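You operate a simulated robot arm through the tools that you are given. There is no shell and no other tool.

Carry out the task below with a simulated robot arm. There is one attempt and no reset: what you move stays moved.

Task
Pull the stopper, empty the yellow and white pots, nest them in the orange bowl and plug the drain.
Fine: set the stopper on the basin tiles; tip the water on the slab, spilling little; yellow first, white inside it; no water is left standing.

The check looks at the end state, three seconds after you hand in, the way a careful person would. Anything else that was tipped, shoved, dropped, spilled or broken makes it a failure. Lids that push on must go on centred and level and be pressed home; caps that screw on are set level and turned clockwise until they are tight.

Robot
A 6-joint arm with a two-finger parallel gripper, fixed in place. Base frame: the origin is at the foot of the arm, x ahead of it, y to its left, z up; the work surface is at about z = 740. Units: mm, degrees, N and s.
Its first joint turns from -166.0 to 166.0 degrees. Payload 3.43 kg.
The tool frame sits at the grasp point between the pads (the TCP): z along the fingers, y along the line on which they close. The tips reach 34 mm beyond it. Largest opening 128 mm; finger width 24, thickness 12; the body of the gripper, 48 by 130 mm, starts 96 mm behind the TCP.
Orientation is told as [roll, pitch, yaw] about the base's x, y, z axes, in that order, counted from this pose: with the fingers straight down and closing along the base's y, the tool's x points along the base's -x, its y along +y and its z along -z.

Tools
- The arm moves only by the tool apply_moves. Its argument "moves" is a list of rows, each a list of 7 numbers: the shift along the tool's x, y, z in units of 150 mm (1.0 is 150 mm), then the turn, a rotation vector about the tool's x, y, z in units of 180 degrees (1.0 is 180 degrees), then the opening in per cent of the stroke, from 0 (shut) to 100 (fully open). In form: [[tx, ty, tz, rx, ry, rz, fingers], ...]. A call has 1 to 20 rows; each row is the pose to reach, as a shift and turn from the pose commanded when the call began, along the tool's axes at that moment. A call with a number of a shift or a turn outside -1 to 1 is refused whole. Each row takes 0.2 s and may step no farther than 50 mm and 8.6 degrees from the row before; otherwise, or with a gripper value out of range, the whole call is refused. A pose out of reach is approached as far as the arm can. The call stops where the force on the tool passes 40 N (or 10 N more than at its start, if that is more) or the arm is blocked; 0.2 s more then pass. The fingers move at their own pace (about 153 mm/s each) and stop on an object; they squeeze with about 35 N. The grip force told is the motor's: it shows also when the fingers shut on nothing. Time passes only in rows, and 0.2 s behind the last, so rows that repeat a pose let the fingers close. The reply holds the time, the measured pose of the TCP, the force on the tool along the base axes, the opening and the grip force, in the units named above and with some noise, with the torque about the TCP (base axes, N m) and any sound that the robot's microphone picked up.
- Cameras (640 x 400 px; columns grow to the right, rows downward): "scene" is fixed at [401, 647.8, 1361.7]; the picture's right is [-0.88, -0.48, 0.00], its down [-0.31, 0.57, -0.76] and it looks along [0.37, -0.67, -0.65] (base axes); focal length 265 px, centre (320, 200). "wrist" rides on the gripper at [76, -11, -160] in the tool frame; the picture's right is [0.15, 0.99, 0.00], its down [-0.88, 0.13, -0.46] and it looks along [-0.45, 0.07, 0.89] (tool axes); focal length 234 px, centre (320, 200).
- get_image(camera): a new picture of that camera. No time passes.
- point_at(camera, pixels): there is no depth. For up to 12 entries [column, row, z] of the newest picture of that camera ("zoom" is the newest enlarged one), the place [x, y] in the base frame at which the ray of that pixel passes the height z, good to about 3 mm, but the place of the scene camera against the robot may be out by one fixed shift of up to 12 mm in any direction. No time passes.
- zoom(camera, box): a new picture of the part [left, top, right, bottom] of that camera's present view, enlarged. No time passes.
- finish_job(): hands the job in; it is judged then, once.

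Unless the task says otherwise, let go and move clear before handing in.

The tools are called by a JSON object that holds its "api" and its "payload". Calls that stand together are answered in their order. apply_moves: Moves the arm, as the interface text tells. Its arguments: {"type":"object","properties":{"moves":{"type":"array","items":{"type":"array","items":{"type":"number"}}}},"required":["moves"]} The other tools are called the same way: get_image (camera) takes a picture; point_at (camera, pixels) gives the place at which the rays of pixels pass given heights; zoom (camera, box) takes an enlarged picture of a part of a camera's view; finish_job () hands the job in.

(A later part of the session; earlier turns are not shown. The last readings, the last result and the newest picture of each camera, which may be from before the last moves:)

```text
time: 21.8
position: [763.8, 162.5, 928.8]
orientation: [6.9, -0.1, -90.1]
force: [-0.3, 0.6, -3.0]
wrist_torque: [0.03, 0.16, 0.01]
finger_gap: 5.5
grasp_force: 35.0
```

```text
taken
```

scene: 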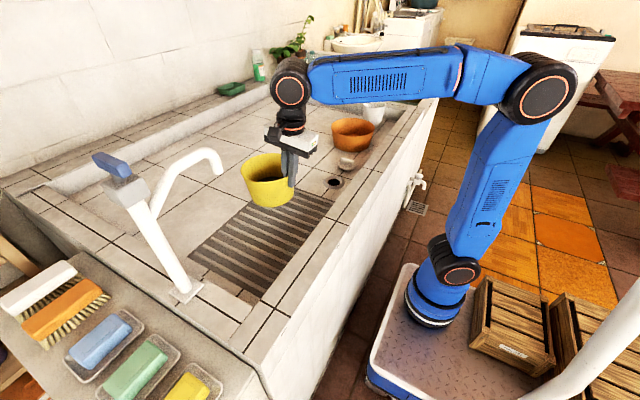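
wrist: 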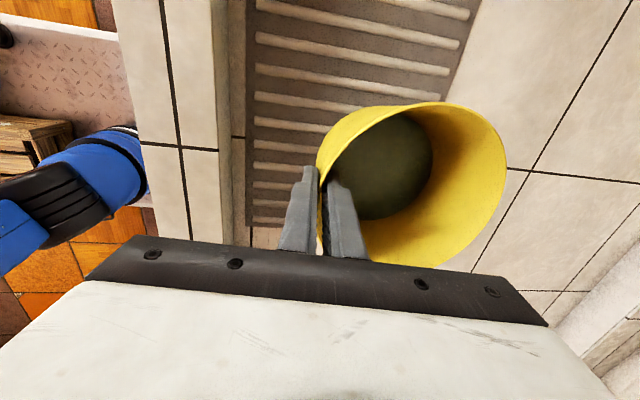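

Yellow is over the slab with its lip heading toward −y at about (839,120), well within the slab (x 690–955, y 0–412). I'll start tipping about the x axis to 48°, lowering 35 mm.

{"api": "apply_moves", "payload": {"moves": [[0, -0.0044, 0.0387, 0, 0.04416, 0.00503, 0], [0, -0.0088, 0.0773, 0, 0.08832, 0.01006, 0], [0, -0.0132, 0.116, 0, 0.13248, 0.01509, 0], [0, -0.0176, 0.1547, 0, 0.17664, 0.02012, 0], [0, -0.022, 0.1933, 0, 0.2208, 0.02516, 0], [0, -0.0264, 0.232, 0, 0.26496, 0.03019, 0]]}}

{"api": "get_image", "payload": {"camera": "scene"}}

{"api": "get_image", "payload": {"camera": "wrist"}}

```text
time: 23.2
position: [765.4, 162.4, 892.1]
orientation: [6.9, 47.9, -89.6]
force: [0.0, 0.1, -2.0]
wrist_torque: [-0.16, 0.17, -0.02]
finger_gap: 5.5
grasp_force: 34.8
```

```text
taken
```

scene: 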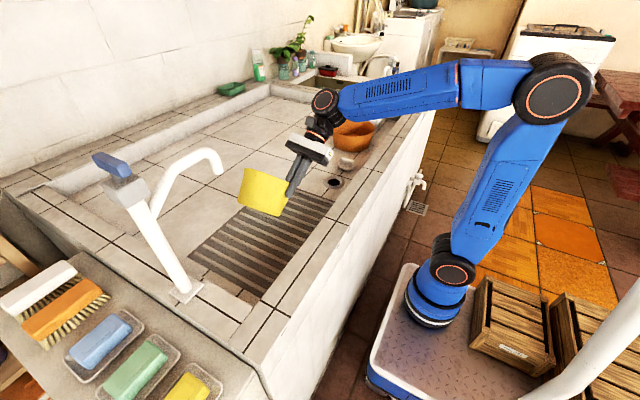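

```text
taken
```

wrist: 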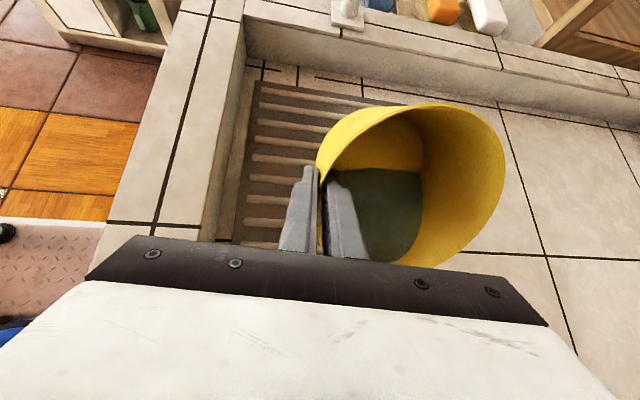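

The tilt works and the water has moved to the lower wall (wrist (385,215)), with nothing out yet. I'll continue slowly at 3° per row to 75°.

{"api": "apply_moves", "payload": {"moves": [[0, 0, 0, 0, 0.01656, 0.00189, 0], [0, 0, 0, 0, 0.03312, 0.00377, 0], [0, 0, 0, 0, 0.04968, 0.00566, 0], [0, 0, 0, 0, 0.06624, 0.00755, 0], [0, 0, 0, 0, 0.0828, 0.00943, 0], [0, 0, 0, 0, 0.09936, 0.01132, 0]]}}

{"api": "zoom", "payload": {"camera": "scene", "box": [180, 100, 380, 280]}}

{"api": "get_image", "payload": {"camera": "wrist"}}

```text
time: 24.6
position: [765.0, 163.1, 893.3]
orientation: [7.2, 65.9, -89.3]
force: [0.1, -0.5, -1.7]
wrist_torque: [-0.08, 0.05, -0.11]
finger_gap: 5.2
grasp_force: 35.1
```

```text
2.22 times, centred on (280, 190) of scene
```

zoom: 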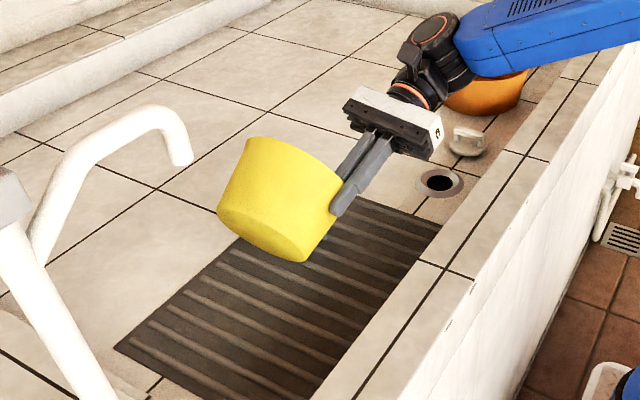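

```text
taken
```

wrist: 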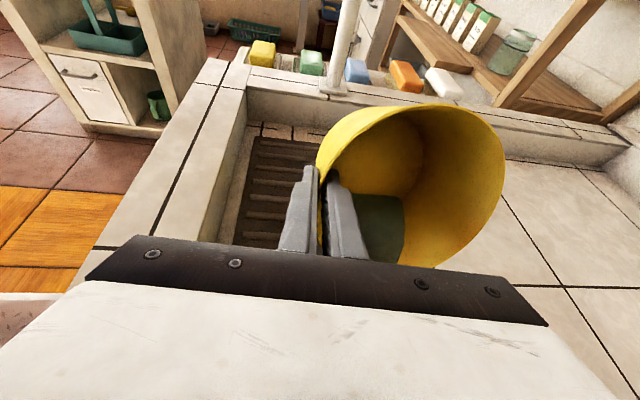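

The slab already looks darker (wet) and the load has dropped to about 1.7 N, so water is pouring onto the slab. I'll continue at 3° per row to 90°.

{"api": "apply_moves", "payload": {"moves": [[0, 0, 0, 0, 0.01656, 0.00189, 0], [0, 0, 0, 0, 0.03312, 0.00377, 0], [0, 0, 0, 0, 0.04968, 0.00566, 0], [0, 0, 0, 0, 0.06624, 0.00755, 0], [0, 0, 0, 0, 0.0828, 0.00943, 0], [0, 0, 0, 0, 0.09936, 0.01132, 0], [0, 0, 0, 0, 0.11592, 0.0132, 0], [0, 0, 0, 0, 0.13248, 0.0151, 0]]}}

{"api": "zoom", "payload": {"camera": "scene", "box": [180, 100, 380, 280]}}

{"api": "get_image", "payload": {"camera": "wrist"}}

```text
time: 26.4
position: [765.6, 161.1, 893.8]
orientation: [92.9, 89.7, -3.8]
force: [-0.1, 0.0, -1.7]
wrist_torque: [-0.05, 0.02, 0.02]
finger_gap: 5.3
grasp_force: 35.0
```

```text
2.22 times, centred on (280, 190) of scene
```

zoom: 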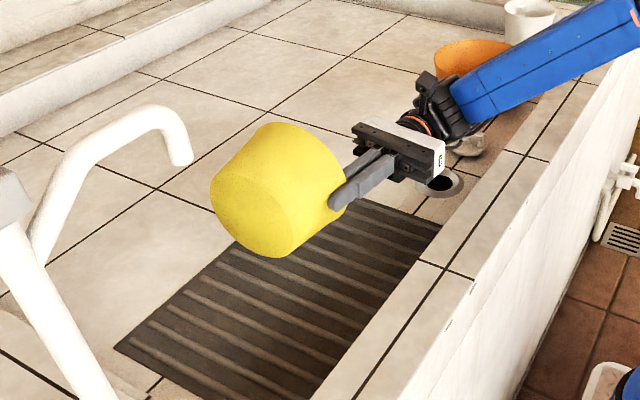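

```text
taken
```

wrist: 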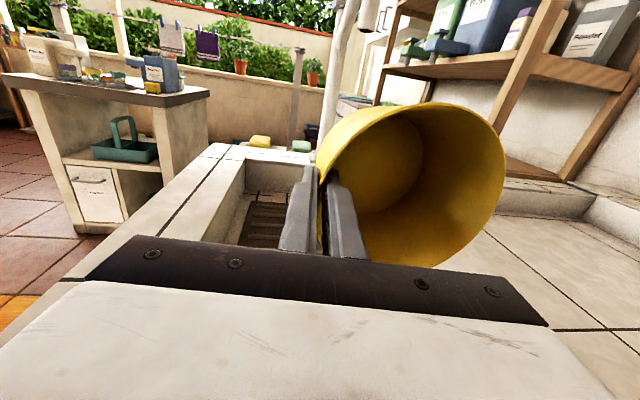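

The pot is on its side at 90° and looks empty (wrist (410,180)). I'll raise it 25 mm, tilt on to 105° and hold so the last drops run out.

{"api": "apply_moves", "payload": {"moves": [[0.06, 0, 0, 0, 0.0207, 0.00236, 0], [0.11, 0, 0, 0, 0.0414, 0.00472, 0], [0.15, 0, 0, 0, 0.0621, 0.00708, 0], [0.167, 0, 0, 0, 0.0828, 0.00943, 0], [0.167, 0, 0, 0, 0.0828, 0.00943, 0], [0.167, 0, 0, 0, 0.0828, 0.00943, 0], [0.167, 0, 0, 0, 0.0828, 0.00943, 0], [0.167, 0, 0, 0, 0.0828, 0.00943, 0]]}}

{"api": "zoom", "payload": {"camera": "scene", "box": [180, 100, 400, 280]}}

{"api": "zoom", "payload": {"camera": "wrist", "box": [230, 80, 530, 280]}}

```text
time: 28.2
position: [764.9, 162.4, 918.5]
orientation: [-174.5, 75.1, 88.9]
force: [-0.1, -0.6, -0.4]
wrist_torque: [-0.04, 0.0, -0.01]
finger_gap: 5.3
grasp_force: 35.2
```

```text
2.22 times, centred on (290, 190) of scene
```

zoom: 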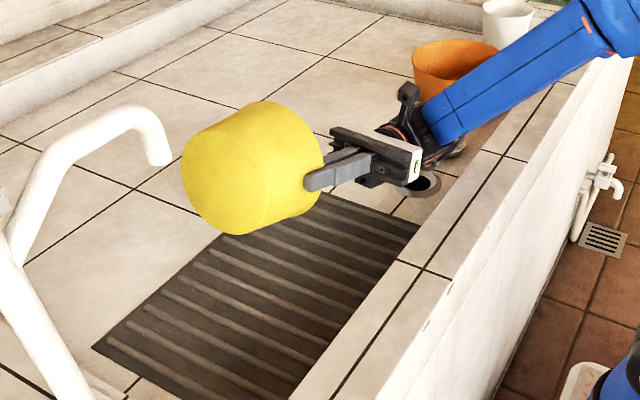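

```text
2.00 times, centred on (380, 180) of wrist
```

zoom: 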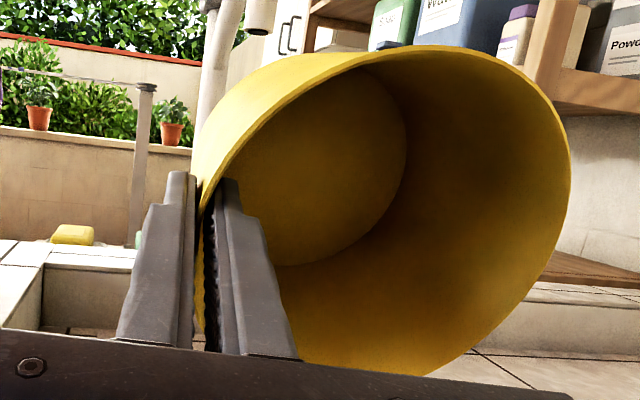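

Yellow is empty (interior clean in the wrist zoom). I'll turn it back upright.

{"api": "apply_moves", "payload": {"moves": [[0, 0, 0, 0, -0.04458, -0.00508, 0], [0, 0, 0, 0, -0.08917, -0.01016, 0], [0, 0, 0, 0, -0.13375, -0.01524, 0], [0, 0, 0, 0, -0.17834, -0.02032, 0], [0, 0, 0, 0, -0.22292, -0.0254, 0], [0, 0, 0, 0, -0.26751, -0.03048, 0], [0, 0, 0, 0, -0.31209, -0.03556, 0], [0, 0, 0, 0, -0.35668, -0.04063, 0], [0, 0, 0, 0, -0.40126, -0.04571, 0], [0, 0, 0, 0, -0.44585, -0.05079, 0], [0, 0, 0, 0, -0.49043, -0.05587, 0], [0, 0, 0, 0, -0.53502, -0.06095, 0], [0, 0, 0, 0, -0.5796, -0.06603, 0]]}}

{"api": "get_image", "payload": {"camera": "scene"}}

{"api": "get_image", "payload": {"camera": "wrist"}}

```text
time: 31.0
position: [764.2, 160.3, 918.2]
orientation: [6.7, -0.2, -90.1]
force: [0.0, -0.3, -1.0]
wrist_torque: [-0.01, 0.05, 0.0]
finger_gap: 5.6
grasp_force: 34.9
```

```text
taken
```

scene: 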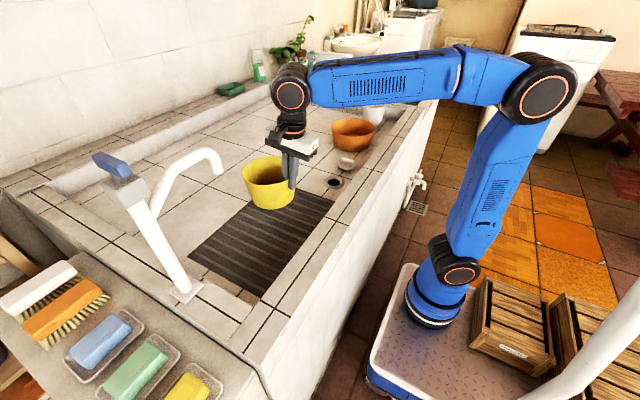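

```text
taken
```

wrist: 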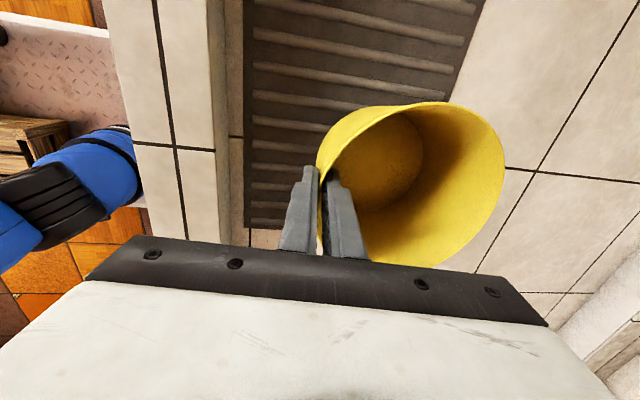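

Yellow is upright and empty, and the slab is wet. I'll raise it to z≈942 and carry it toward the orange bowl at (816,−421).

{"api": "apply_moves", "payload": {"moves": [[-0.2, -0.03, -0.08, 0, 0, 0, 0], [-0.45, -0.06, -0.14, 0, 0, 0, 0], [-0.72, -0.088, -0.171, 0, 0, 0, 0], [-1.0, -0.088, -0.171, 0, 0, 0, 0]]}}

{"api": "apply_moves", "payload": {"moves": [[-0.25, 0, 0, 0, 0, 0, 0], [-0.5, 0, 0, 0, 0, 0, 0], [-0.75, 0, 0, 0, 0, 0, 0], [-1.0, 0, 0, 0, 0, 0, 0]]}}

{"api": "apply_moves", "payload": {"moves": [[-0.25, 0, 0, 0, 0, 0, 0], [-0.5, 0, 0, 0, 0, 0, 0], [-0.75, 0, 0, 0, 0, 0, 0]]}}

{"api": "get_image", "payload": {"camera": "wrist"}}

{"api": "zoom", "payload": {"camera": "scene", "box": [260, 60, 420, 200]}}

```text
time: 32.0
position: [747.2, 12.1, 943.1]
orientation: [6.7, -0.1, -90.0]
force: [0.4, 0.2, -0.8]
wrist_torque: [-0.02, 0.13, -0.01]
finger_gap: 5.2
grasp_force: 35.2
```

```text
time: 33.0
position: [748.3, -139.4, 941.8]
orientation: [6.8, -0.1, -89.9]
force: [0.3, -0.3, -0.4]
wrist_torque: [0.01, 0.06, 0.01]
finger_gap: 5.2
grasp_force: 35.3
```

```text
time: 33.8
position: [751.3, -250.3, 943.5]
orientation: [6.8, 0.0, -89.9]
force: [-0.1, 1.0, -0.7]
wrist_torque: [0.0, 0.03, 0.03]
finger_gap: 5.4
grasp_force: 34.9
```

```text
taken
```

wrist: 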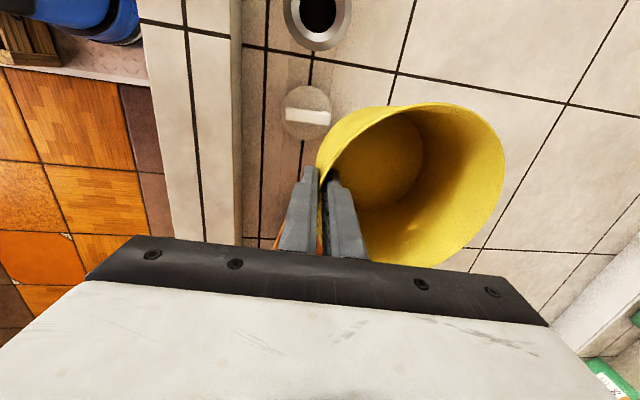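

```text
2.86 times, centred on (340, 130) of scene
```

zoom: 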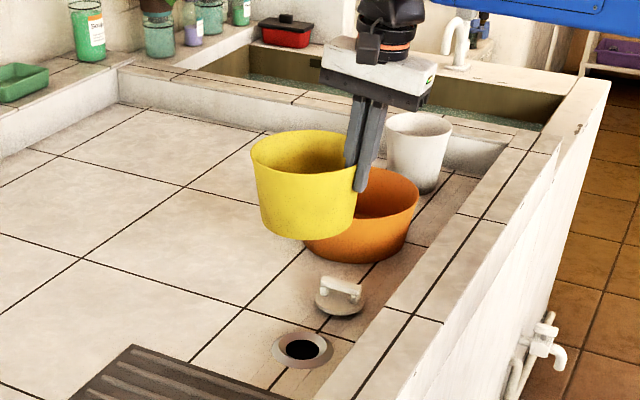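

Yellow is approaching the orange bowl, held level. I'll continue 150 mm more and then check the alignment from the scene camera.

{"api": "apply_moves", "payload": {"moves": [[-0.25, 0, 0, 0, 0, 0, 0], [-0.5, 0, 0, 0, 0, 0, 0], [-0.75, 0, 0, 0, 0, 0, 0], [-1.0, 0, 0, 0, 0, 0, 0]]}}

{"api": "apply_moves", "payload": {"moves": [[-0.07, -0.01, 0, 0, 0, 0, 0], [-0.14, -0.02, 0, 0, 0, 0, 0]]}}

{"api": "get_image", "payload": {"camera": "wrist"}}

{"api": "zoom", "payload": {"camera": "scene", "box": [300, 70, 420, 170]}}

```text
time: 34.8
position: [749.1, -402.2, 942.5]
orientation: [6.7, -0.1, -90.0]
force: [0.1, 0.4, -0.3]
wrist_torque: [-0.03, 0.05, 0.0]
finger_gap: 5.3
grasp_force: 35.4
```

```text
time: 35.4
position: [746.3, -423.1, 942.5]
orientation: [6.9, -0.1, -90.0]
force: [0.3, 0.0, -1.1]
wrist_torque: [-0.02, 0.02, 0.01]
finger_gap: 5.2
grasp_force: 34.8
```

```text
taken
```

wrist: 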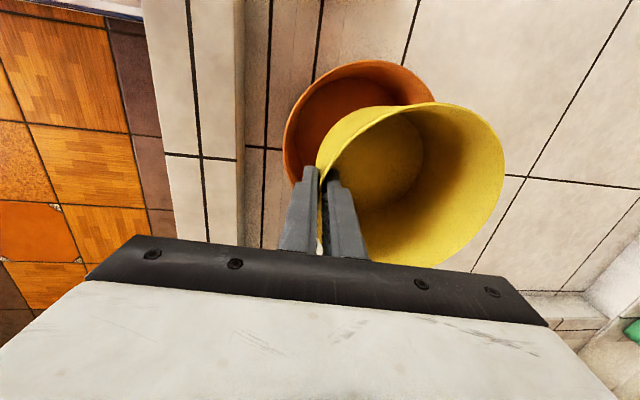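

```text
4.00 times, centred on (360, 120) of scene
```

zoom: 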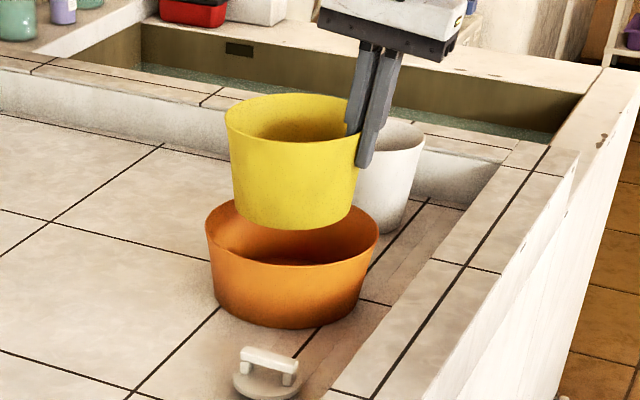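

Yellow hovers right above the bowl in the scene zoom. I'll measure the bowl's visible rim edges once more from here, at wrist (283,135) and (370,60).

{"api": "point_at", "payload": {"camera": "wrist", "pixels": [[283, 137, 822], [366, 60, 822], [434, 92, 822], [505, 165, 948], [420, 102, 948], [317, 165, 948]]}}

{"api": "point_at", "payload": {"camera": "scene", "pixels": [[353, 126, 822], [331.2, 125.5, 822], [375, 125.5, 822], [353, 143, 745]]}}

```text
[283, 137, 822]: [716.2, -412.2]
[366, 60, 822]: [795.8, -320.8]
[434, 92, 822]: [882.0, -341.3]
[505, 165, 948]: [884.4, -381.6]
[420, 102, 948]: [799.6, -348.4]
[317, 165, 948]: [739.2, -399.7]
```

```text
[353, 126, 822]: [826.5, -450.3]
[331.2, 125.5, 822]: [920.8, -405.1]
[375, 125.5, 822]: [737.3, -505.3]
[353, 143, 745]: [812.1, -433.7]
```

Bowl centre comes out at about (815,−420) and yellow's centre at about (816,−422), so it is aligned. I'll lower it 88 mm, then creep to contact.

{"api": "apply_moves", "payload": {"moves": [[0, -0.017, 0.149, 0, 0, 0, 0], [0, -0.034, 0.298, 0, 0, 0, 0], [0, -0.051, 0.447, 0, 0, 0, 0], [0, -0.0664, 0.583, 0, 0, 0, 0]]}}

{"api": "zoom", "payload": {"camera": "scene", "box": [310, 80, 400, 160]}}

{"api": "get_image", "payload": {"camera": "wrist"}}

```text
time: 36.4
position: [745.1, -421.2, 855.7]
orientation: [6.9, -0.1, -89.9]
force: [-0.4, -0.6, -0.9]
wrist_torque: [-0.02, 0.03, -0.01]
finger_gap: 5.2
grasp_force: 35.1
```

```text
5.00 times, centred on (355, 120) of scene
```

zoom: 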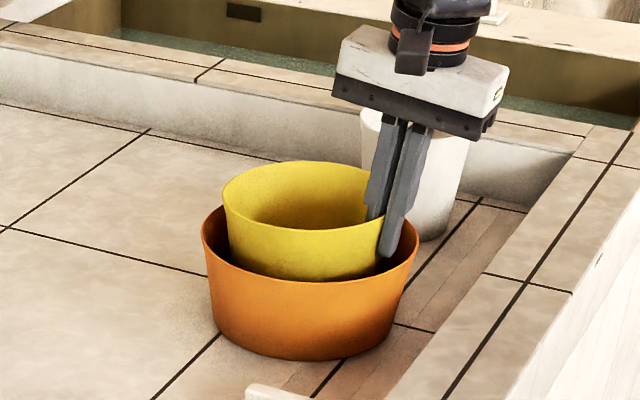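

```text
taken
```

wrist: 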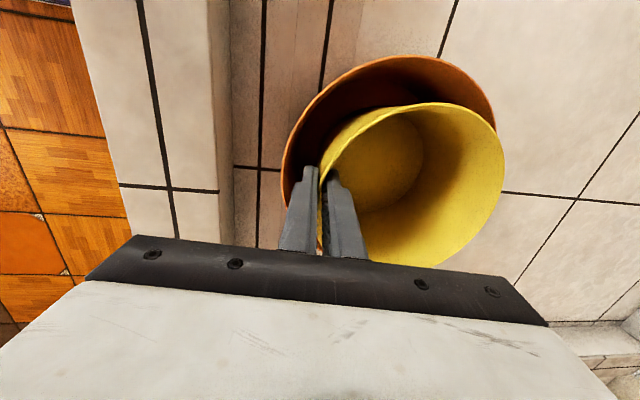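

Yellow's bottom is inside the bowl with even clearance. I'll lower in 3 mm steps until contact.

{"api": "apply_moves", "payload": {"moves": [[0, -0.0023, 0.02, 0, 0, 0, 0], [0, -0.0046, 0.04, 0, 0, 0, 0], [0, -0.0068, 0.06, 0, 0, 0, 0], [0, -0.0091, 0.08, 0, 0, 0, 0]]}}

```text
time: 37.4
position: [746.4, -422.2, 843.6]
orientation: [6.9, -0.1, -90.1]
force: [-4.5, 1.0, 11.6]
wrist_torque: [-0.18, -1.11, 0.03]
finger_gap: 5.4
grasp_force: 34.4
```

The pot touched the bowl floor at z≈843.6 (11.6 N up). I'll ease up 1 mm and open just enough to release.

{"api": "apply_moves", "payload": {"moves": [[0, 0.0008, -0.0066, 0, 0, 0, 0], [0, 0.0008, -0.0066, 0, 0, 0, 8], [0, 0.0008, -0.0066, 0, 0, 0, 15], [0, 0.0008, -0.0066, 0, 0, 0, 15]]}}

{"api": "get_image", "payload": {"camera": "wrist"}}

{"api": "zoom", "payload": {"camera": "scene", "box": [310, 80, 400, 160]}}

```text
time: 38.4
position: [746.7, -421.8, 841.7]
orientation: [6.8, 0.0, -90.1]
force: [-1.3, -0.3, 0.7]
wrist_torque: [-0.01, -0.01, 0.02]
finger_gap: 19.4
grasp_force: 0.1
```

```text
taken
```

wrist: 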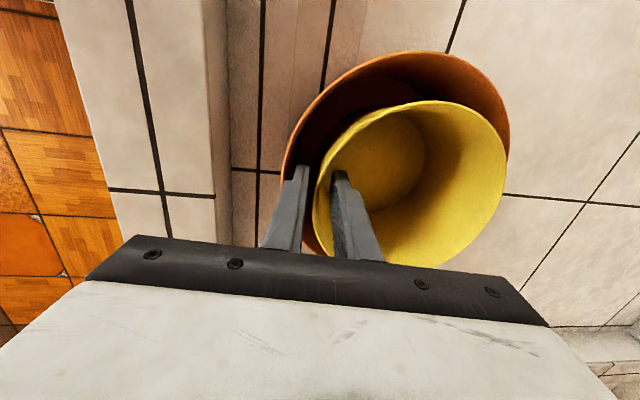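

```text
5.00 times, centred on (355, 120) of scene
```

zoom: 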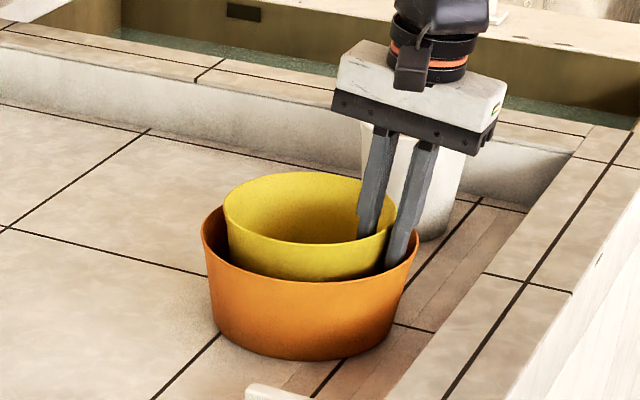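

Yellow rests nested in the orange bowl, released. I'll withdraw along the tool axis, then look at the result and at the white pot.

{"api": "apply_moves", "payload": {"moves": [[0, 0, -0.15, 0, 0, 0, 15], [0, 0, -0.35, 0, 0, 0, 15], [0, 0, -0.6, 0, 0, 0, 30], [0, 0, -0.75, 0, 0, 0, 47]]}}

{"api": "get_image", "payload": {"camera": "wrist"}}

{"api": "zoom", "payload": {"camera": "scene", "box": [310, 60, 430, 160]}}

```text
time: 39.4
position: [731.9, -420.4, 956.9]
orientation: [6.8, -0.1, -90.0]
force: [0.1, -0.2, 0.0]
wrist_torque: [0.04, 0.01, 0.0]
finger_gap: 60.0
grasp_force: 0.1
```

```text
taken
```

wrist: 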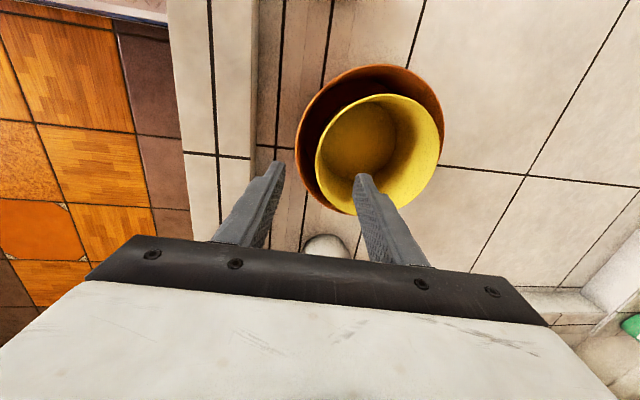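

```text
4.00 times, centred on (370, 110) of scene
```

zoom: 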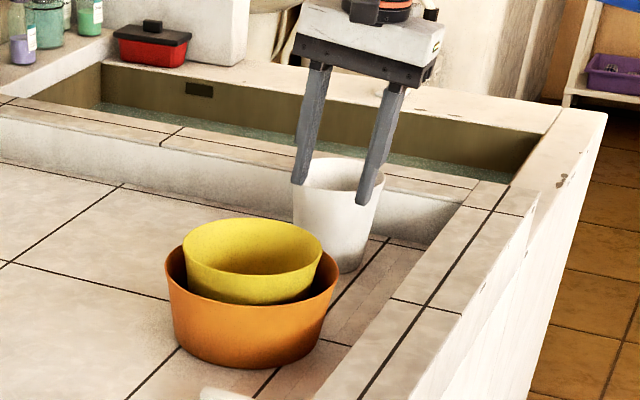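

Yellow sits level inside the orange bowl. I'll measure both rims from here, then go look at the white pot at (325,245), which is beyond vertical-tool reach and will need an outward-tilted tool.

{"api": "zoom", "payload": {"camera": "wrist", "box": [270, 40, 470, 240]}}

{"api": "point_at", "payload": {"camera": "wrist", "pixels": [[315, 155, 844], [439, 142, 844], [382, 93, 844], [352, 214, 844], [294, 128, 822], [446, 115, 822], [372, 63, 822]]}}

{"api": "zoom", "payload": {"camera": "scene", "box": [330, 80, 400, 150]}}

```text
2.00 times, centred on (370, 140) of wrist
```

zoom: 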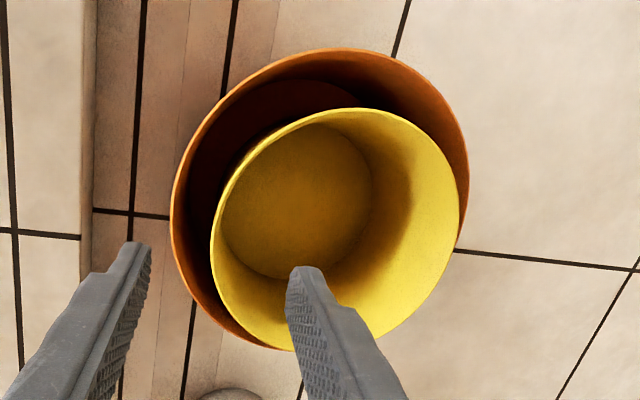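

```text
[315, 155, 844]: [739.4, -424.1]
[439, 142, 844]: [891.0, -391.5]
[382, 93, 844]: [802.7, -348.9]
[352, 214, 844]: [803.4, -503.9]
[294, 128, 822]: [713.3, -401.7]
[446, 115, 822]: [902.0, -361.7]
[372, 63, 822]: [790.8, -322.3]
```

```text
5.71 times, centred on (365, 115) of scene
```

zoom: 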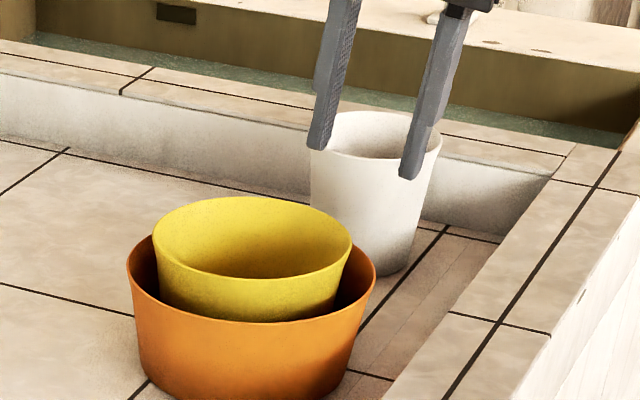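

Yellow's centre is (815,−426) with rim z≈844. I'll undo the small tilt and turn the tool toward the white pot (yaw −41°) while staying inside reach.

{"api": "apply_moves", "payload": {"moves": [[0, 0, 0, 0.036, 0, 0, 60]]}}

{"api": "apply_moves", "payload": {"moves": [[-0.055, -0.047, 0, 0, 0, -0.0454, 60], [-0.111, -0.093, 0, 0, 0, -0.0907, 60], [-0.167, -0.14, 0, 0, 0, -0.1361, 60], [-0.222, -0.187, 0, 0, 0, -0.1815, 60], [-0.278, -0.233, 0, 0, 0, -0.2268, 60], [-0.333, -0.28, 0, 0, 0, -0.2722, 60]]}}

{"api": "get_image", "payload": {"camera": "wrist"}}

```text
time: 39.8
position: [732.0, -422.2, 956.9]
orientation: [0.3, -0.1, -90.0]
force: [-0.1, 0.1, 0.4]
wrist_torque: [0.0, -0.04, -0.01]
finger_gap: 76.7
grasp_force: 0.1
```

```text
time: 41.2
position: [689.6, -472.6, 956.0]
orientation: [0.1, -0.2, -41.0]
force: [0.6, -0.3, 1.1]
wrist_torque: [0.0, -0.01, 0.02]
finger_gap: 76.7
grasp_force: 0.0
```

```text
taken
```

wrist: 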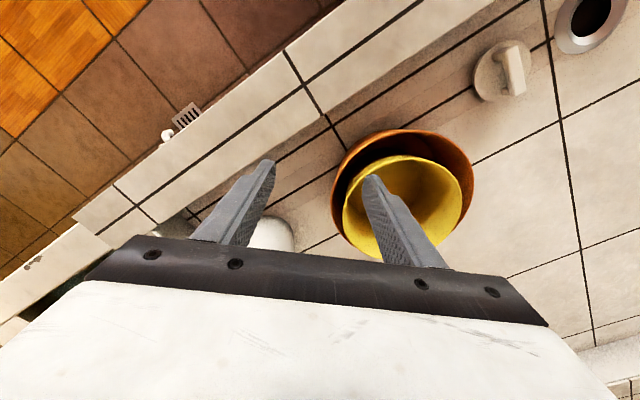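

The tool now faces the white pot's direction. I'll tilt outward 30° about the closing axis while moving toward it, staying high.

{"api": "apply_moves", "payload": {"moves": [[-0.185, -0.06, -0.01, 0, -0.0417, 0, 60], [-0.37, -0.12, -0.02, 0, -0.0833, 0, 60], [-0.555, -0.18, -0.025, 0, -0.125, 0, 60], [-0.74, -0.24, -0.03, 0, -0.1667, 0, 60]]}}

{"api": "get_image", "payload": {"camera": "wrist"}}

{"api": "get_image", "payload": {"camera": "scene"}}

```text
time: 42.2
position: [751.8, -572.7, 957.1]
orientation: [0.1, -30.4, -41.1]
force: [-0.4, -0.1, 0.6]
wrist_torque: [-0.02, 0.02, -0.01]
finger_gap: 76.7
grasp_force: 0.1
```

```text
taken
```

wrist: 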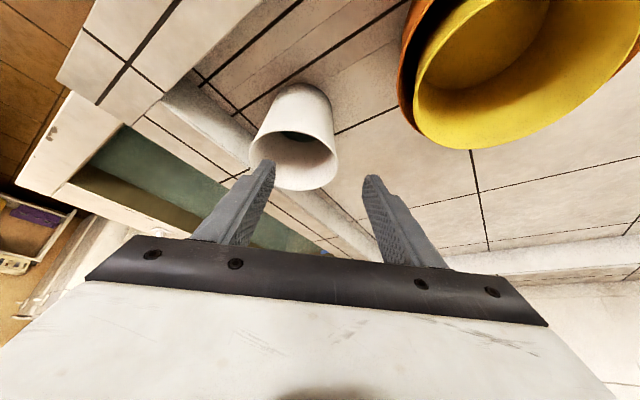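

```text
taken
```

scene: 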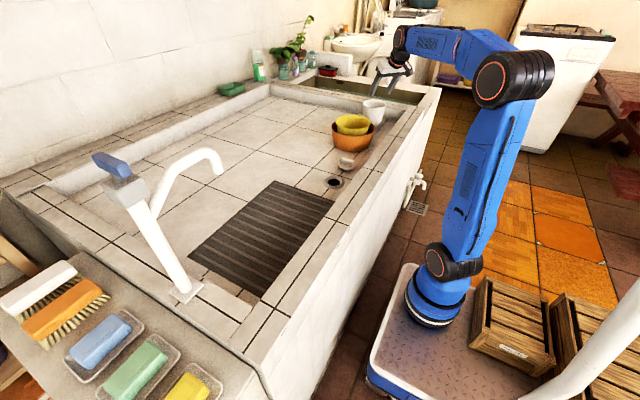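

White is now clearly visible at wrist (297,137). I'll zoom and measure its rim and base from both cameras.

{"api": "zoom", "payload": {"camera": "wrist", "box": [230, 70, 370, 210]}}

{"api": "zoom", "payload": {"camera": "scene", "box": [345, 80, 415, 140]}}

```text
2.86 times, centred on (300, 140) of wrist
```

zoom: 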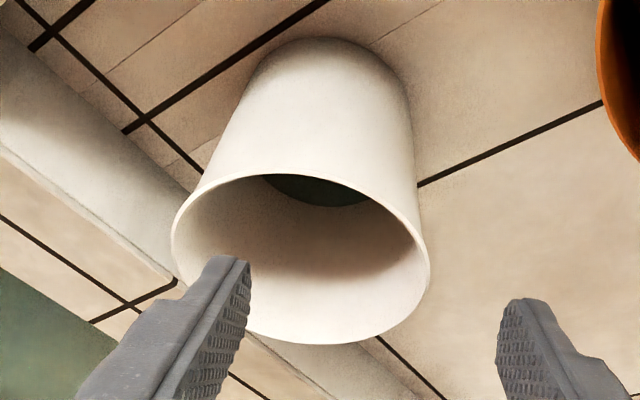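

```text
6.67 times, centred on (380, 110) of scene
```

zoom: 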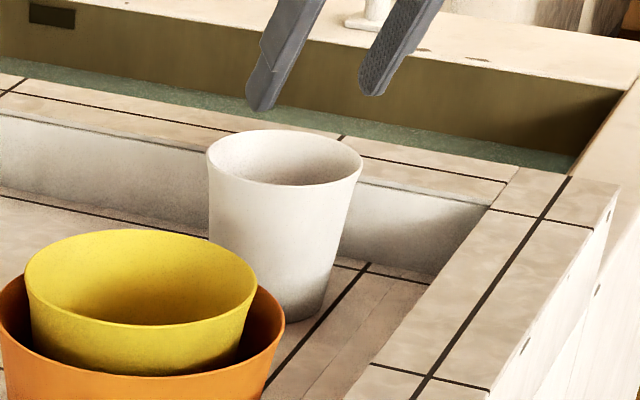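

{"api": "point_at", "payload": {"camera": "wrist", "pixels": [[247.9, 152.2, 850], [338.1, 169.7, 850], [301.7, 190, 850], [296.5, 130.6, 850], [247.9, 152.2, 840], [338.1, 169.7, 840], [301.7, 190, 840], [296.5, 130.6, 840], [295, 85, 742], [330, 118, 742], [258, 118, 742]]}}

{"api": "point_at", "payload": {"camera": "scene", "pixels": [[374.75, 103.55, 840], [374.75, 103.55, 845], [374.75, 103.55, 850], [373.3, 124.2, 740], [363.1, 102.5, 845], [386.4, 104.8, 845], [374.75, 128, 740], [365.3, 123.5, 740], [381, 123.5, 740]]}}

```text
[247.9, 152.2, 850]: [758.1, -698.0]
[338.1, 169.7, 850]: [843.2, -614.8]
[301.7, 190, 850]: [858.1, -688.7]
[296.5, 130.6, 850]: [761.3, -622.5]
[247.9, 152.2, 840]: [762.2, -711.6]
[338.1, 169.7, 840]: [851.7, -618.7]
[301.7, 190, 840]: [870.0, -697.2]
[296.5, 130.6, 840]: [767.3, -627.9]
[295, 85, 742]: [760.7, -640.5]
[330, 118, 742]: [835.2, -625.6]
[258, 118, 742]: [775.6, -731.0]
```

```text
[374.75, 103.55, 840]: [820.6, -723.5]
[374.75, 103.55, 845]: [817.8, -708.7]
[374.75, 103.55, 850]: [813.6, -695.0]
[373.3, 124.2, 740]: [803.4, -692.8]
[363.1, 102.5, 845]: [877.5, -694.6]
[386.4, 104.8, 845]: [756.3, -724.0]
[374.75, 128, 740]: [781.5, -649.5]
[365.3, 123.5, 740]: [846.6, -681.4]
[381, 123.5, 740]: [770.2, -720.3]
```

A circle fit puts white's rim at centre (807,−664), radius ≈61, z≈848. I'll hover at a pre-grasp 80 mm back from its left side, adding a 9° lean for the wall's taper.

{"api": "apply_moves", "payload": {"moves": [[-0.057, 0.084, 0.14, 0.0144, 0, -0.0083, 50], [-0.113, 0.167, 0.279, 0.0289, 0, -0.0167, 45], [-0.17, 0.251, 0.419, 0.0433, 0, -0.025, 40]]}}

{"api": "get_image", "payload": {"camera": "wrist"}}

{"api": "zoom", "payload": {"camera": "scene", "box": [330, 60, 430, 140]}}

```text
time: 43.0
position: [816.5, -580.0, 918.1]
orientation: [-10.3, -29.9, -35.9]
force: [-0.4, 0.6, 0.8]
wrist_torque: [0.01, -0.01, 0.02]
finger_gap: 51.2
grasp_force: 0.0
```

```text
taken
```

wrist: 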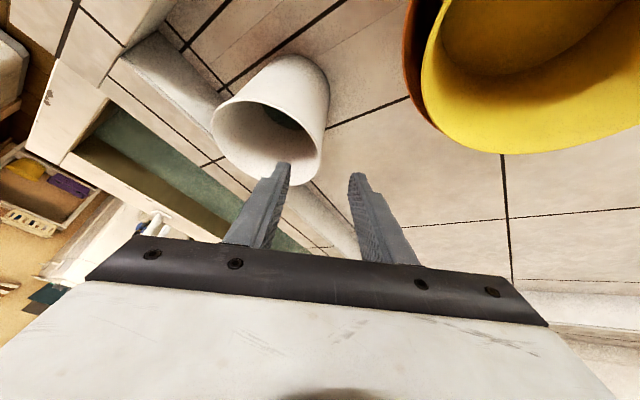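

```text
5.00 times, centred on (380, 100) of scene
```

zoom: 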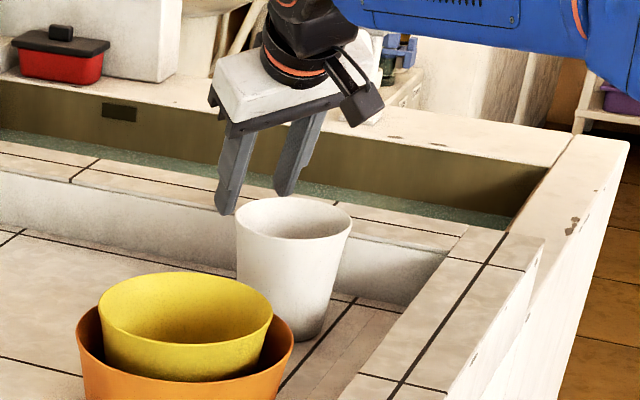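

The fingers point at white's left side. I'll zoom to re-measure the rim from here.

{"api": "zoom", "payload": {"camera": "wrist", "box": [190, 40, 390, 200]}}

```text
2.50 times, centred on (290, 120) of wrist
```

zoom: 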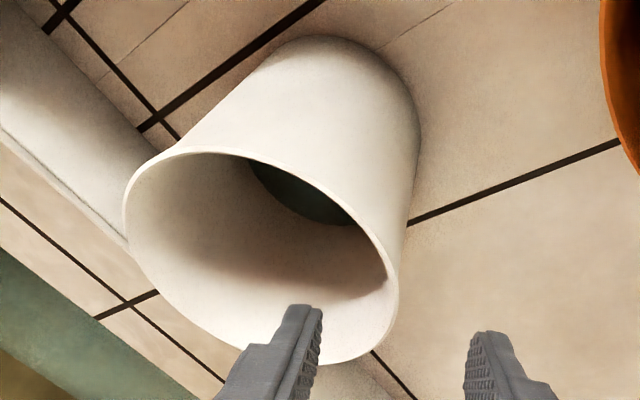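

{"api": "point_at", "payload": {"camera": "wrist", "pixels": [[211.6, 124, 848], [246, 100.4, 848], [294, 119.2, 848], [321.2, 160, 848], [302, 184, 848], [222, 150, 848], [211.6, 124, 856], [246, 100.4, 856], [294, 119.2, 856], [321.2, 160, 856], [302, 184, 856], [222, 150, 856]]}}

{"api": "point_at", "payload": {"camera": "scene", "pixels": [[371, 103.5, 848], [374.5, 103.5, 848]]}}

```text
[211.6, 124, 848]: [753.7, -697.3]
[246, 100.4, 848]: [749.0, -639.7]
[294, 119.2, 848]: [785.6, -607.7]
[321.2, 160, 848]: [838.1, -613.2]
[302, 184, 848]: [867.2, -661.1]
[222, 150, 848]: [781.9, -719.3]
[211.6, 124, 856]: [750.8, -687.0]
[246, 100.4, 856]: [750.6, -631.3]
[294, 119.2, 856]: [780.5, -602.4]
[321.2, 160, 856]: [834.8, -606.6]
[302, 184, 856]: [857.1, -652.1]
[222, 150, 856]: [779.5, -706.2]
```

```text
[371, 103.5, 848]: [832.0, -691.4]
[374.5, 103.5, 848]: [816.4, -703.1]
```

The fit at z=848 is consistent (radius 60–63 around (806,−664)). I'll advance 81 mm along the tool axis so the fingers straddle the left wall.

{"api": "apply_moves", "payload": {"moves": [[0.003, -0.001, 0.18, 0, 0, 0, 40], [0.006, -0.002, 0.36, 0, 0, 0, 40], [0.009, -0.003, 0.541, 0, 0, 0, 40]]}}

{"api": "get_image", "payload": {"camera": "wrist"}}

{"api": "zoom", "payload": {"camera": "scene", "box": [340, 70, 420, 140]}}

```text
time: 43.8
position: [839.6, -613.5, 849.0]
orientation: [-10.4, -30.0, -35.9]
force: [-1.1, 0.0, -0.6]
wrist_torque: [-0.01, 0.02, -0.01]
finger_gap: 51.3
grasp_force: 0.1
```

```text
taken
```

wrist: 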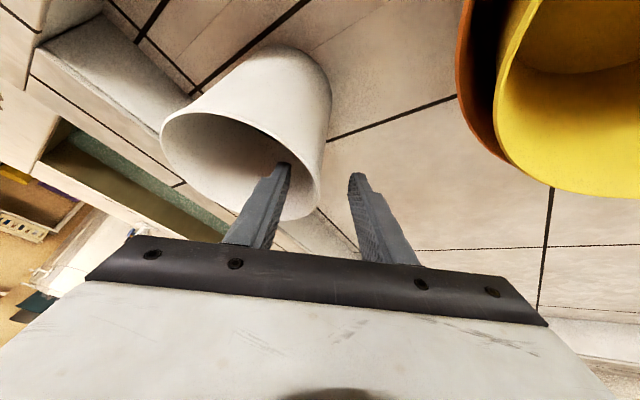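

```text
5.71 times, centred on (380, 105) of scene
```

zoom: 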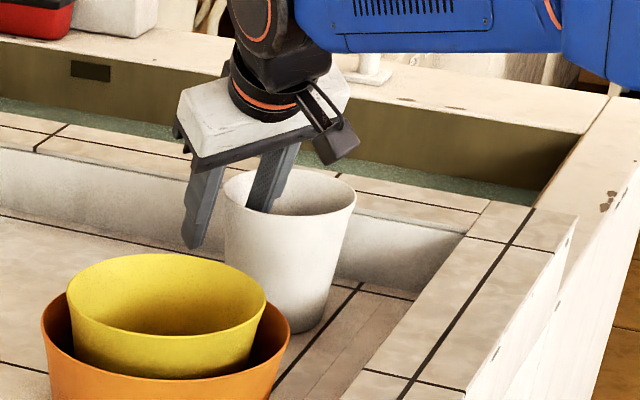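

One finger is inside and one outside, with the wall at the TCP pixel (320,193). I'll close gradually.

{"api": "apply_moves", "payload": {"moves": [[0, 0, 0, 0, 0, 0, 25], [0, 0, 0, 0, 0, 0, 14], [0, 0, 0, 0, 0, 0, 8], [0, 0, 0, 0, 0, 0, 4], [0, 0, 0, 0, 0, 0, 0], [0, 0, 0, 0, 0, 0, 0], [0, 0, 0, 0, 0, 0, 0]]}}

{"api": "get_image", "payload": {"camera": "wrist"}}

{"api": "zoom", "payload": {"camera": "scene", "box": [340, 70, 420, 140]}}

```text
time: 45.4
position: [840.5, -613.0, 848.8]
orientation: [-10.2, -29.9, -35.9]
force: [-0.7, -1.3, -0.9]
wrist_torque: [-0.08, 0.03, 0.04]
finger_gap: 7.3
grasp_force: 35.0
```

```text
taken
```

wrist: 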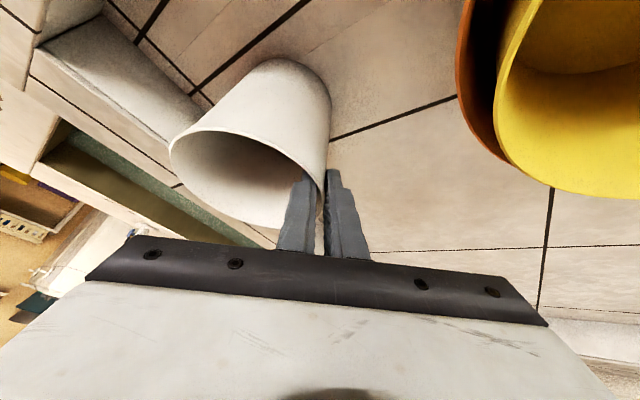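

```text
5.71 times, centred on (380, 105) of scene
```

zoom: 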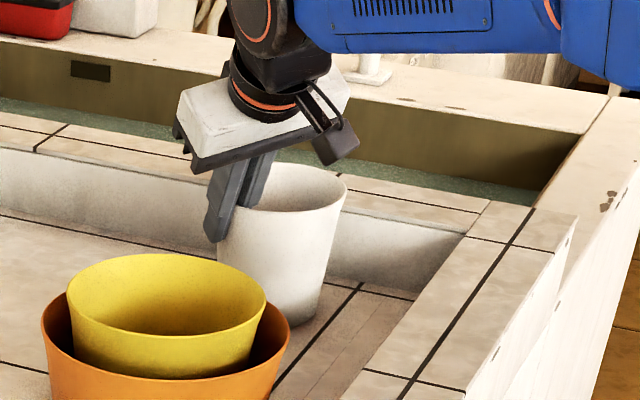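

White is gripped (gap 7.3 mm) and seems to have leaned a few degrees to align with the pads, which doesn't endanger the shallow water. I'll lift 20 mm slowly and check.

{"api": "apply_moves", "payload": {"moves": [[-0.0165, -0.0052, -0.0285, 0, 0, 0, 0], [-0.033, -0.0105, -0.057, 0, 0, 0, 0], [-0.0494, -0.0157, -0.0855, 0, 0, 0, 0], [-0.0659, -0.0209, -0.114, 0, 0, 0, 0]]}}

{"api": "get_image", "payload": {"camera": "wrist"}}

{"api": "zoom", "payload": {"camera": "scene", "box": [340, 70, 420, 140]}}

```text
time: 46.4
position: [838.0, -613.4, 869.7]
orientation: [-10.2, -29.9, -35.9]
force: [0.6, 0.3, -1.8]
wrist_torque: [0.11, -0.05, -0.06]
finger_gap: 6.8
grasp_force: 35.0
```

```text
taken
```

wrist: 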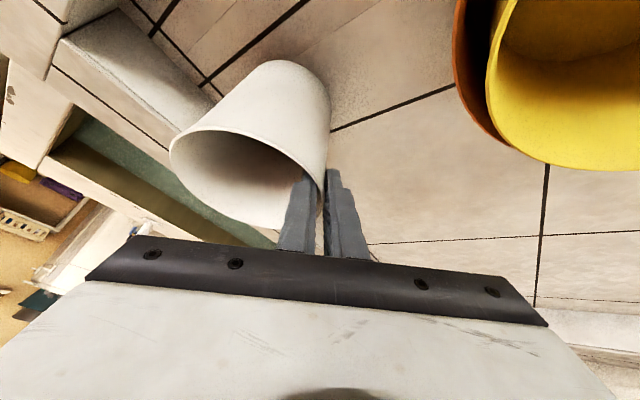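

```text
5.71 times, centred on (380, 105) of scene
```

zoom: 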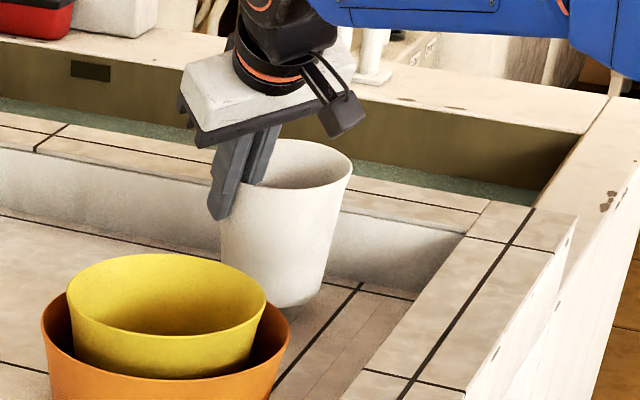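

White hangs with its right side about 5° high; its weight is light (1.8 N). I'll move it up and inward away from the wall while correcting that tilt.

{"api": "apply_moves", "payload": {"moves": [[0.06, -0.025, -0.15, -0.0066, 0, 0.0038, 0], [0.15, -0.06, -0.31, -0.0132, 0, 0.0076, 0], [0.25, -0.1, -0.48, -0.0198, 0, 0.0115, 0], [0.349, -0.136, -0.644, -0.02646, 0, 0.01528, 0]]}}

{"api": "get_image", "payload": {"camera": "scene"}}

{"api": "zoom", "payload": {"camera": "scene", "box": [320, 40, 440, 150]}}

{"api": "get_image", "payload": {"camera": "wrist"}}

```text
time: 47.4
position: [761.6, -561.5, 927.9]
orientation: [-3.9, -30.1, -39.0]
force: [0.4, -1.1, -1.3]
wrist_torque: [-0.01, 0.01, 0.0]
finger_gap: 6.3
grasp_force: 34.8
```

```text
taken
```

scene: 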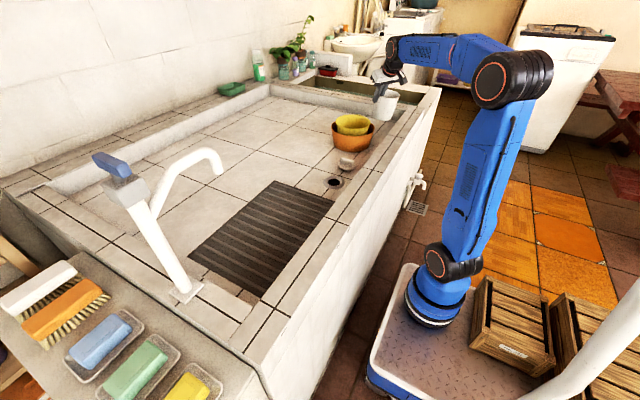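

```text
3.64 times, centred on (380, 95) of scene
```

zoom: 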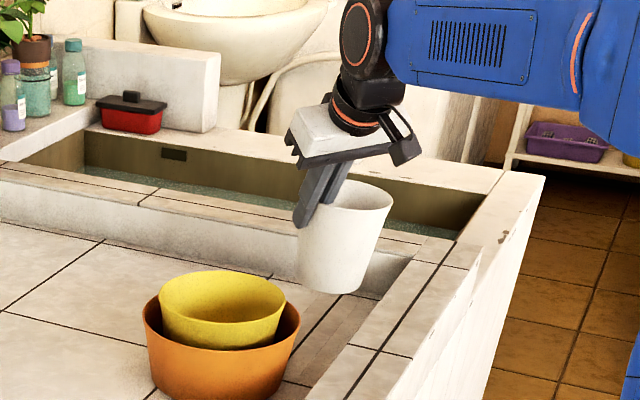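

```text
taken
```

wrist: 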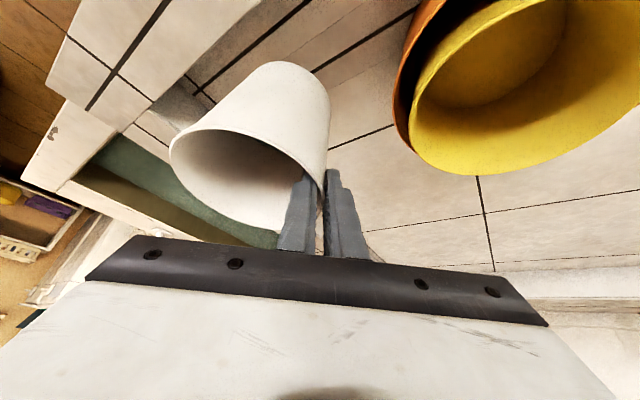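

I'll zoom tightly on the white pot to judge its actual lean.

{"api": "zoom", "payload": {"camera": "scene", "box": [355, 70, 415, 125]}}

{"api": "zoom", "payload": {"camera": "wrist", "box": [150, 40, 390, 260]}}

```text
7.27 times, centred on (385, 98) of scene
```

zoom: 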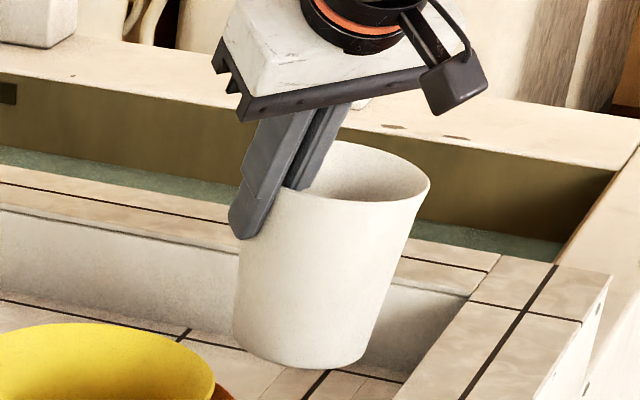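

```text
1.82 times, centred on (270, 150) of wrist
```

zoom: 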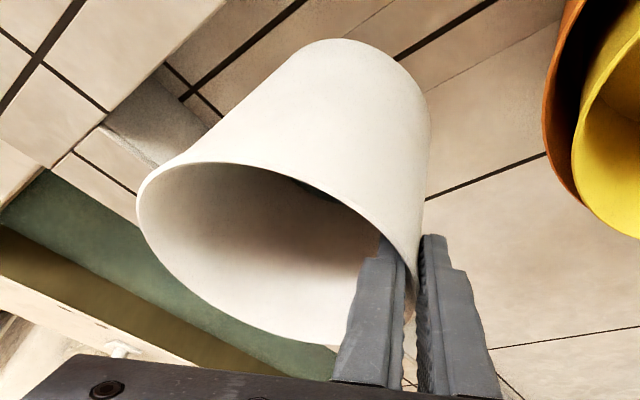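

The sides show the pot now leaning about 8° too far toward scene-right, so my correction had the wrong sign. I'll rotate back 8.5° about that axis while rising to z≈985 and moving inward.

{"api": "apply_moves", "payload": {"moves": [[0.075, -0.028, -0.188, 0.0136, 0, -0.0079, 0], [0.15, -0.057, -0.375, 0.0273, 0, -0.0157, 0], [0.225, -0.085, -0.563, 0.0409, 0, -0.0236, 0]]}}

{"api": "zoom", "payload": {"camera": "scene", "box": [355, 50, 425, 120]}}

{"api": "get_image", "payload": {"camera": "wrist"}}

```text
time: 48.2
position: [698.4, -519.3, 982.7]
orientation: [-13.7, -29.5, -34.2]
force: [-0.3, 0.2, -2.6]
wrist_torque: [0.09, -0.05, -0.02]
finger_gap: 6.5
grasp_force: 35.3
```

```text
5.71 times, centred on (390, 85) of scene
```

zoom: 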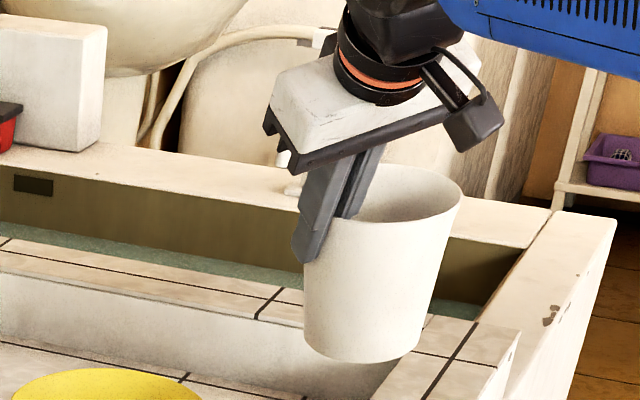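

```text
taken
```

wrist: 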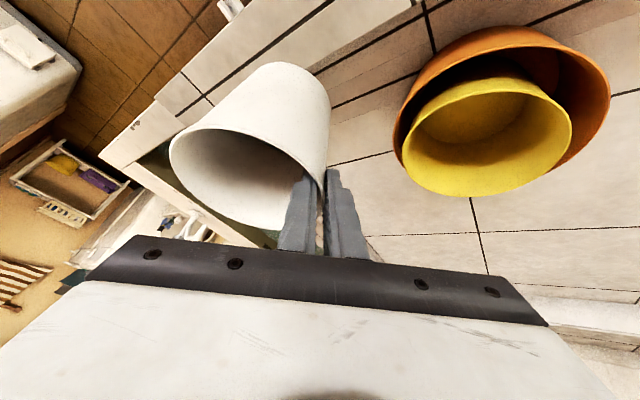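

The white pot now looks upright (its axis matches the vertical direction there). I'll swing it around the base toward the slab at z≈995, clear above the stack, starting with the first arc segment.

{"api": "apply_moves", "payload": {"moves": [[-0.003, 0.18, -0.09, -0.0054, -0.0023, -0.0094, 0], [-0.006, 0.4, -0.16, -0.0108, -0.0046, -0.0188, 0], [-0.009, 0.64, -0.23, -0.0163, -0.0069, -0.0282, 0], [-0.012, 0.867, -0.301, -0.0217, -0.0092, -0.0376, 0]]}}

{"api": "get_image", "payload": {"camera": "wrist"}}

{"api": "zoom", "payload": {"camera": "scene", "box": [310, 30, 430, 150]}}

```text
time: 49.2
position: [772.1, -402.5, 998.3]
orientation: [-13.6, -29.6, -26.2]
force: [-0.2, -0.2, -2.2]
wrist_torque: [0.09, -0.05, 0.03]
finger_gap: 6.1
grasp_force: 35.0
```

```text
taken
```

wrist: 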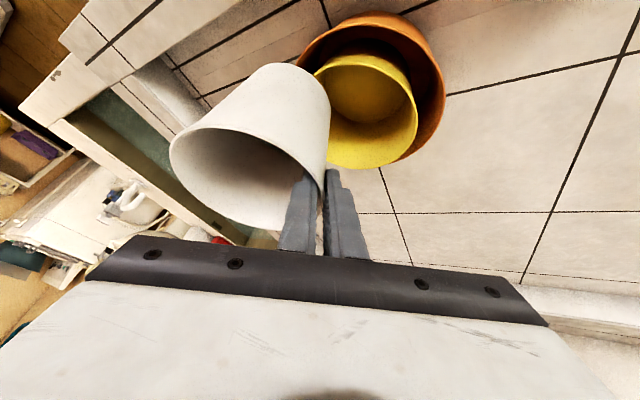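

```text
3.33 times, centred on (370, 90) of scene
```

zoom: 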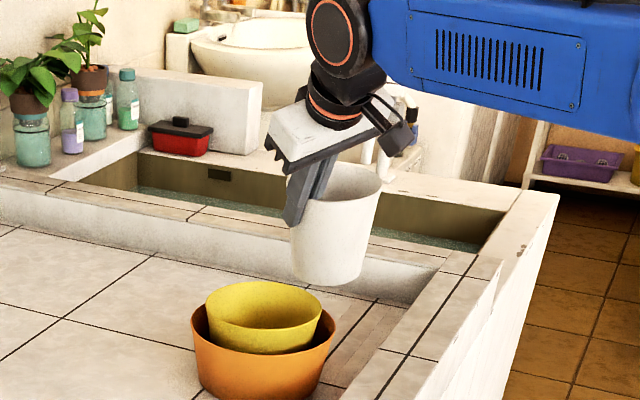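

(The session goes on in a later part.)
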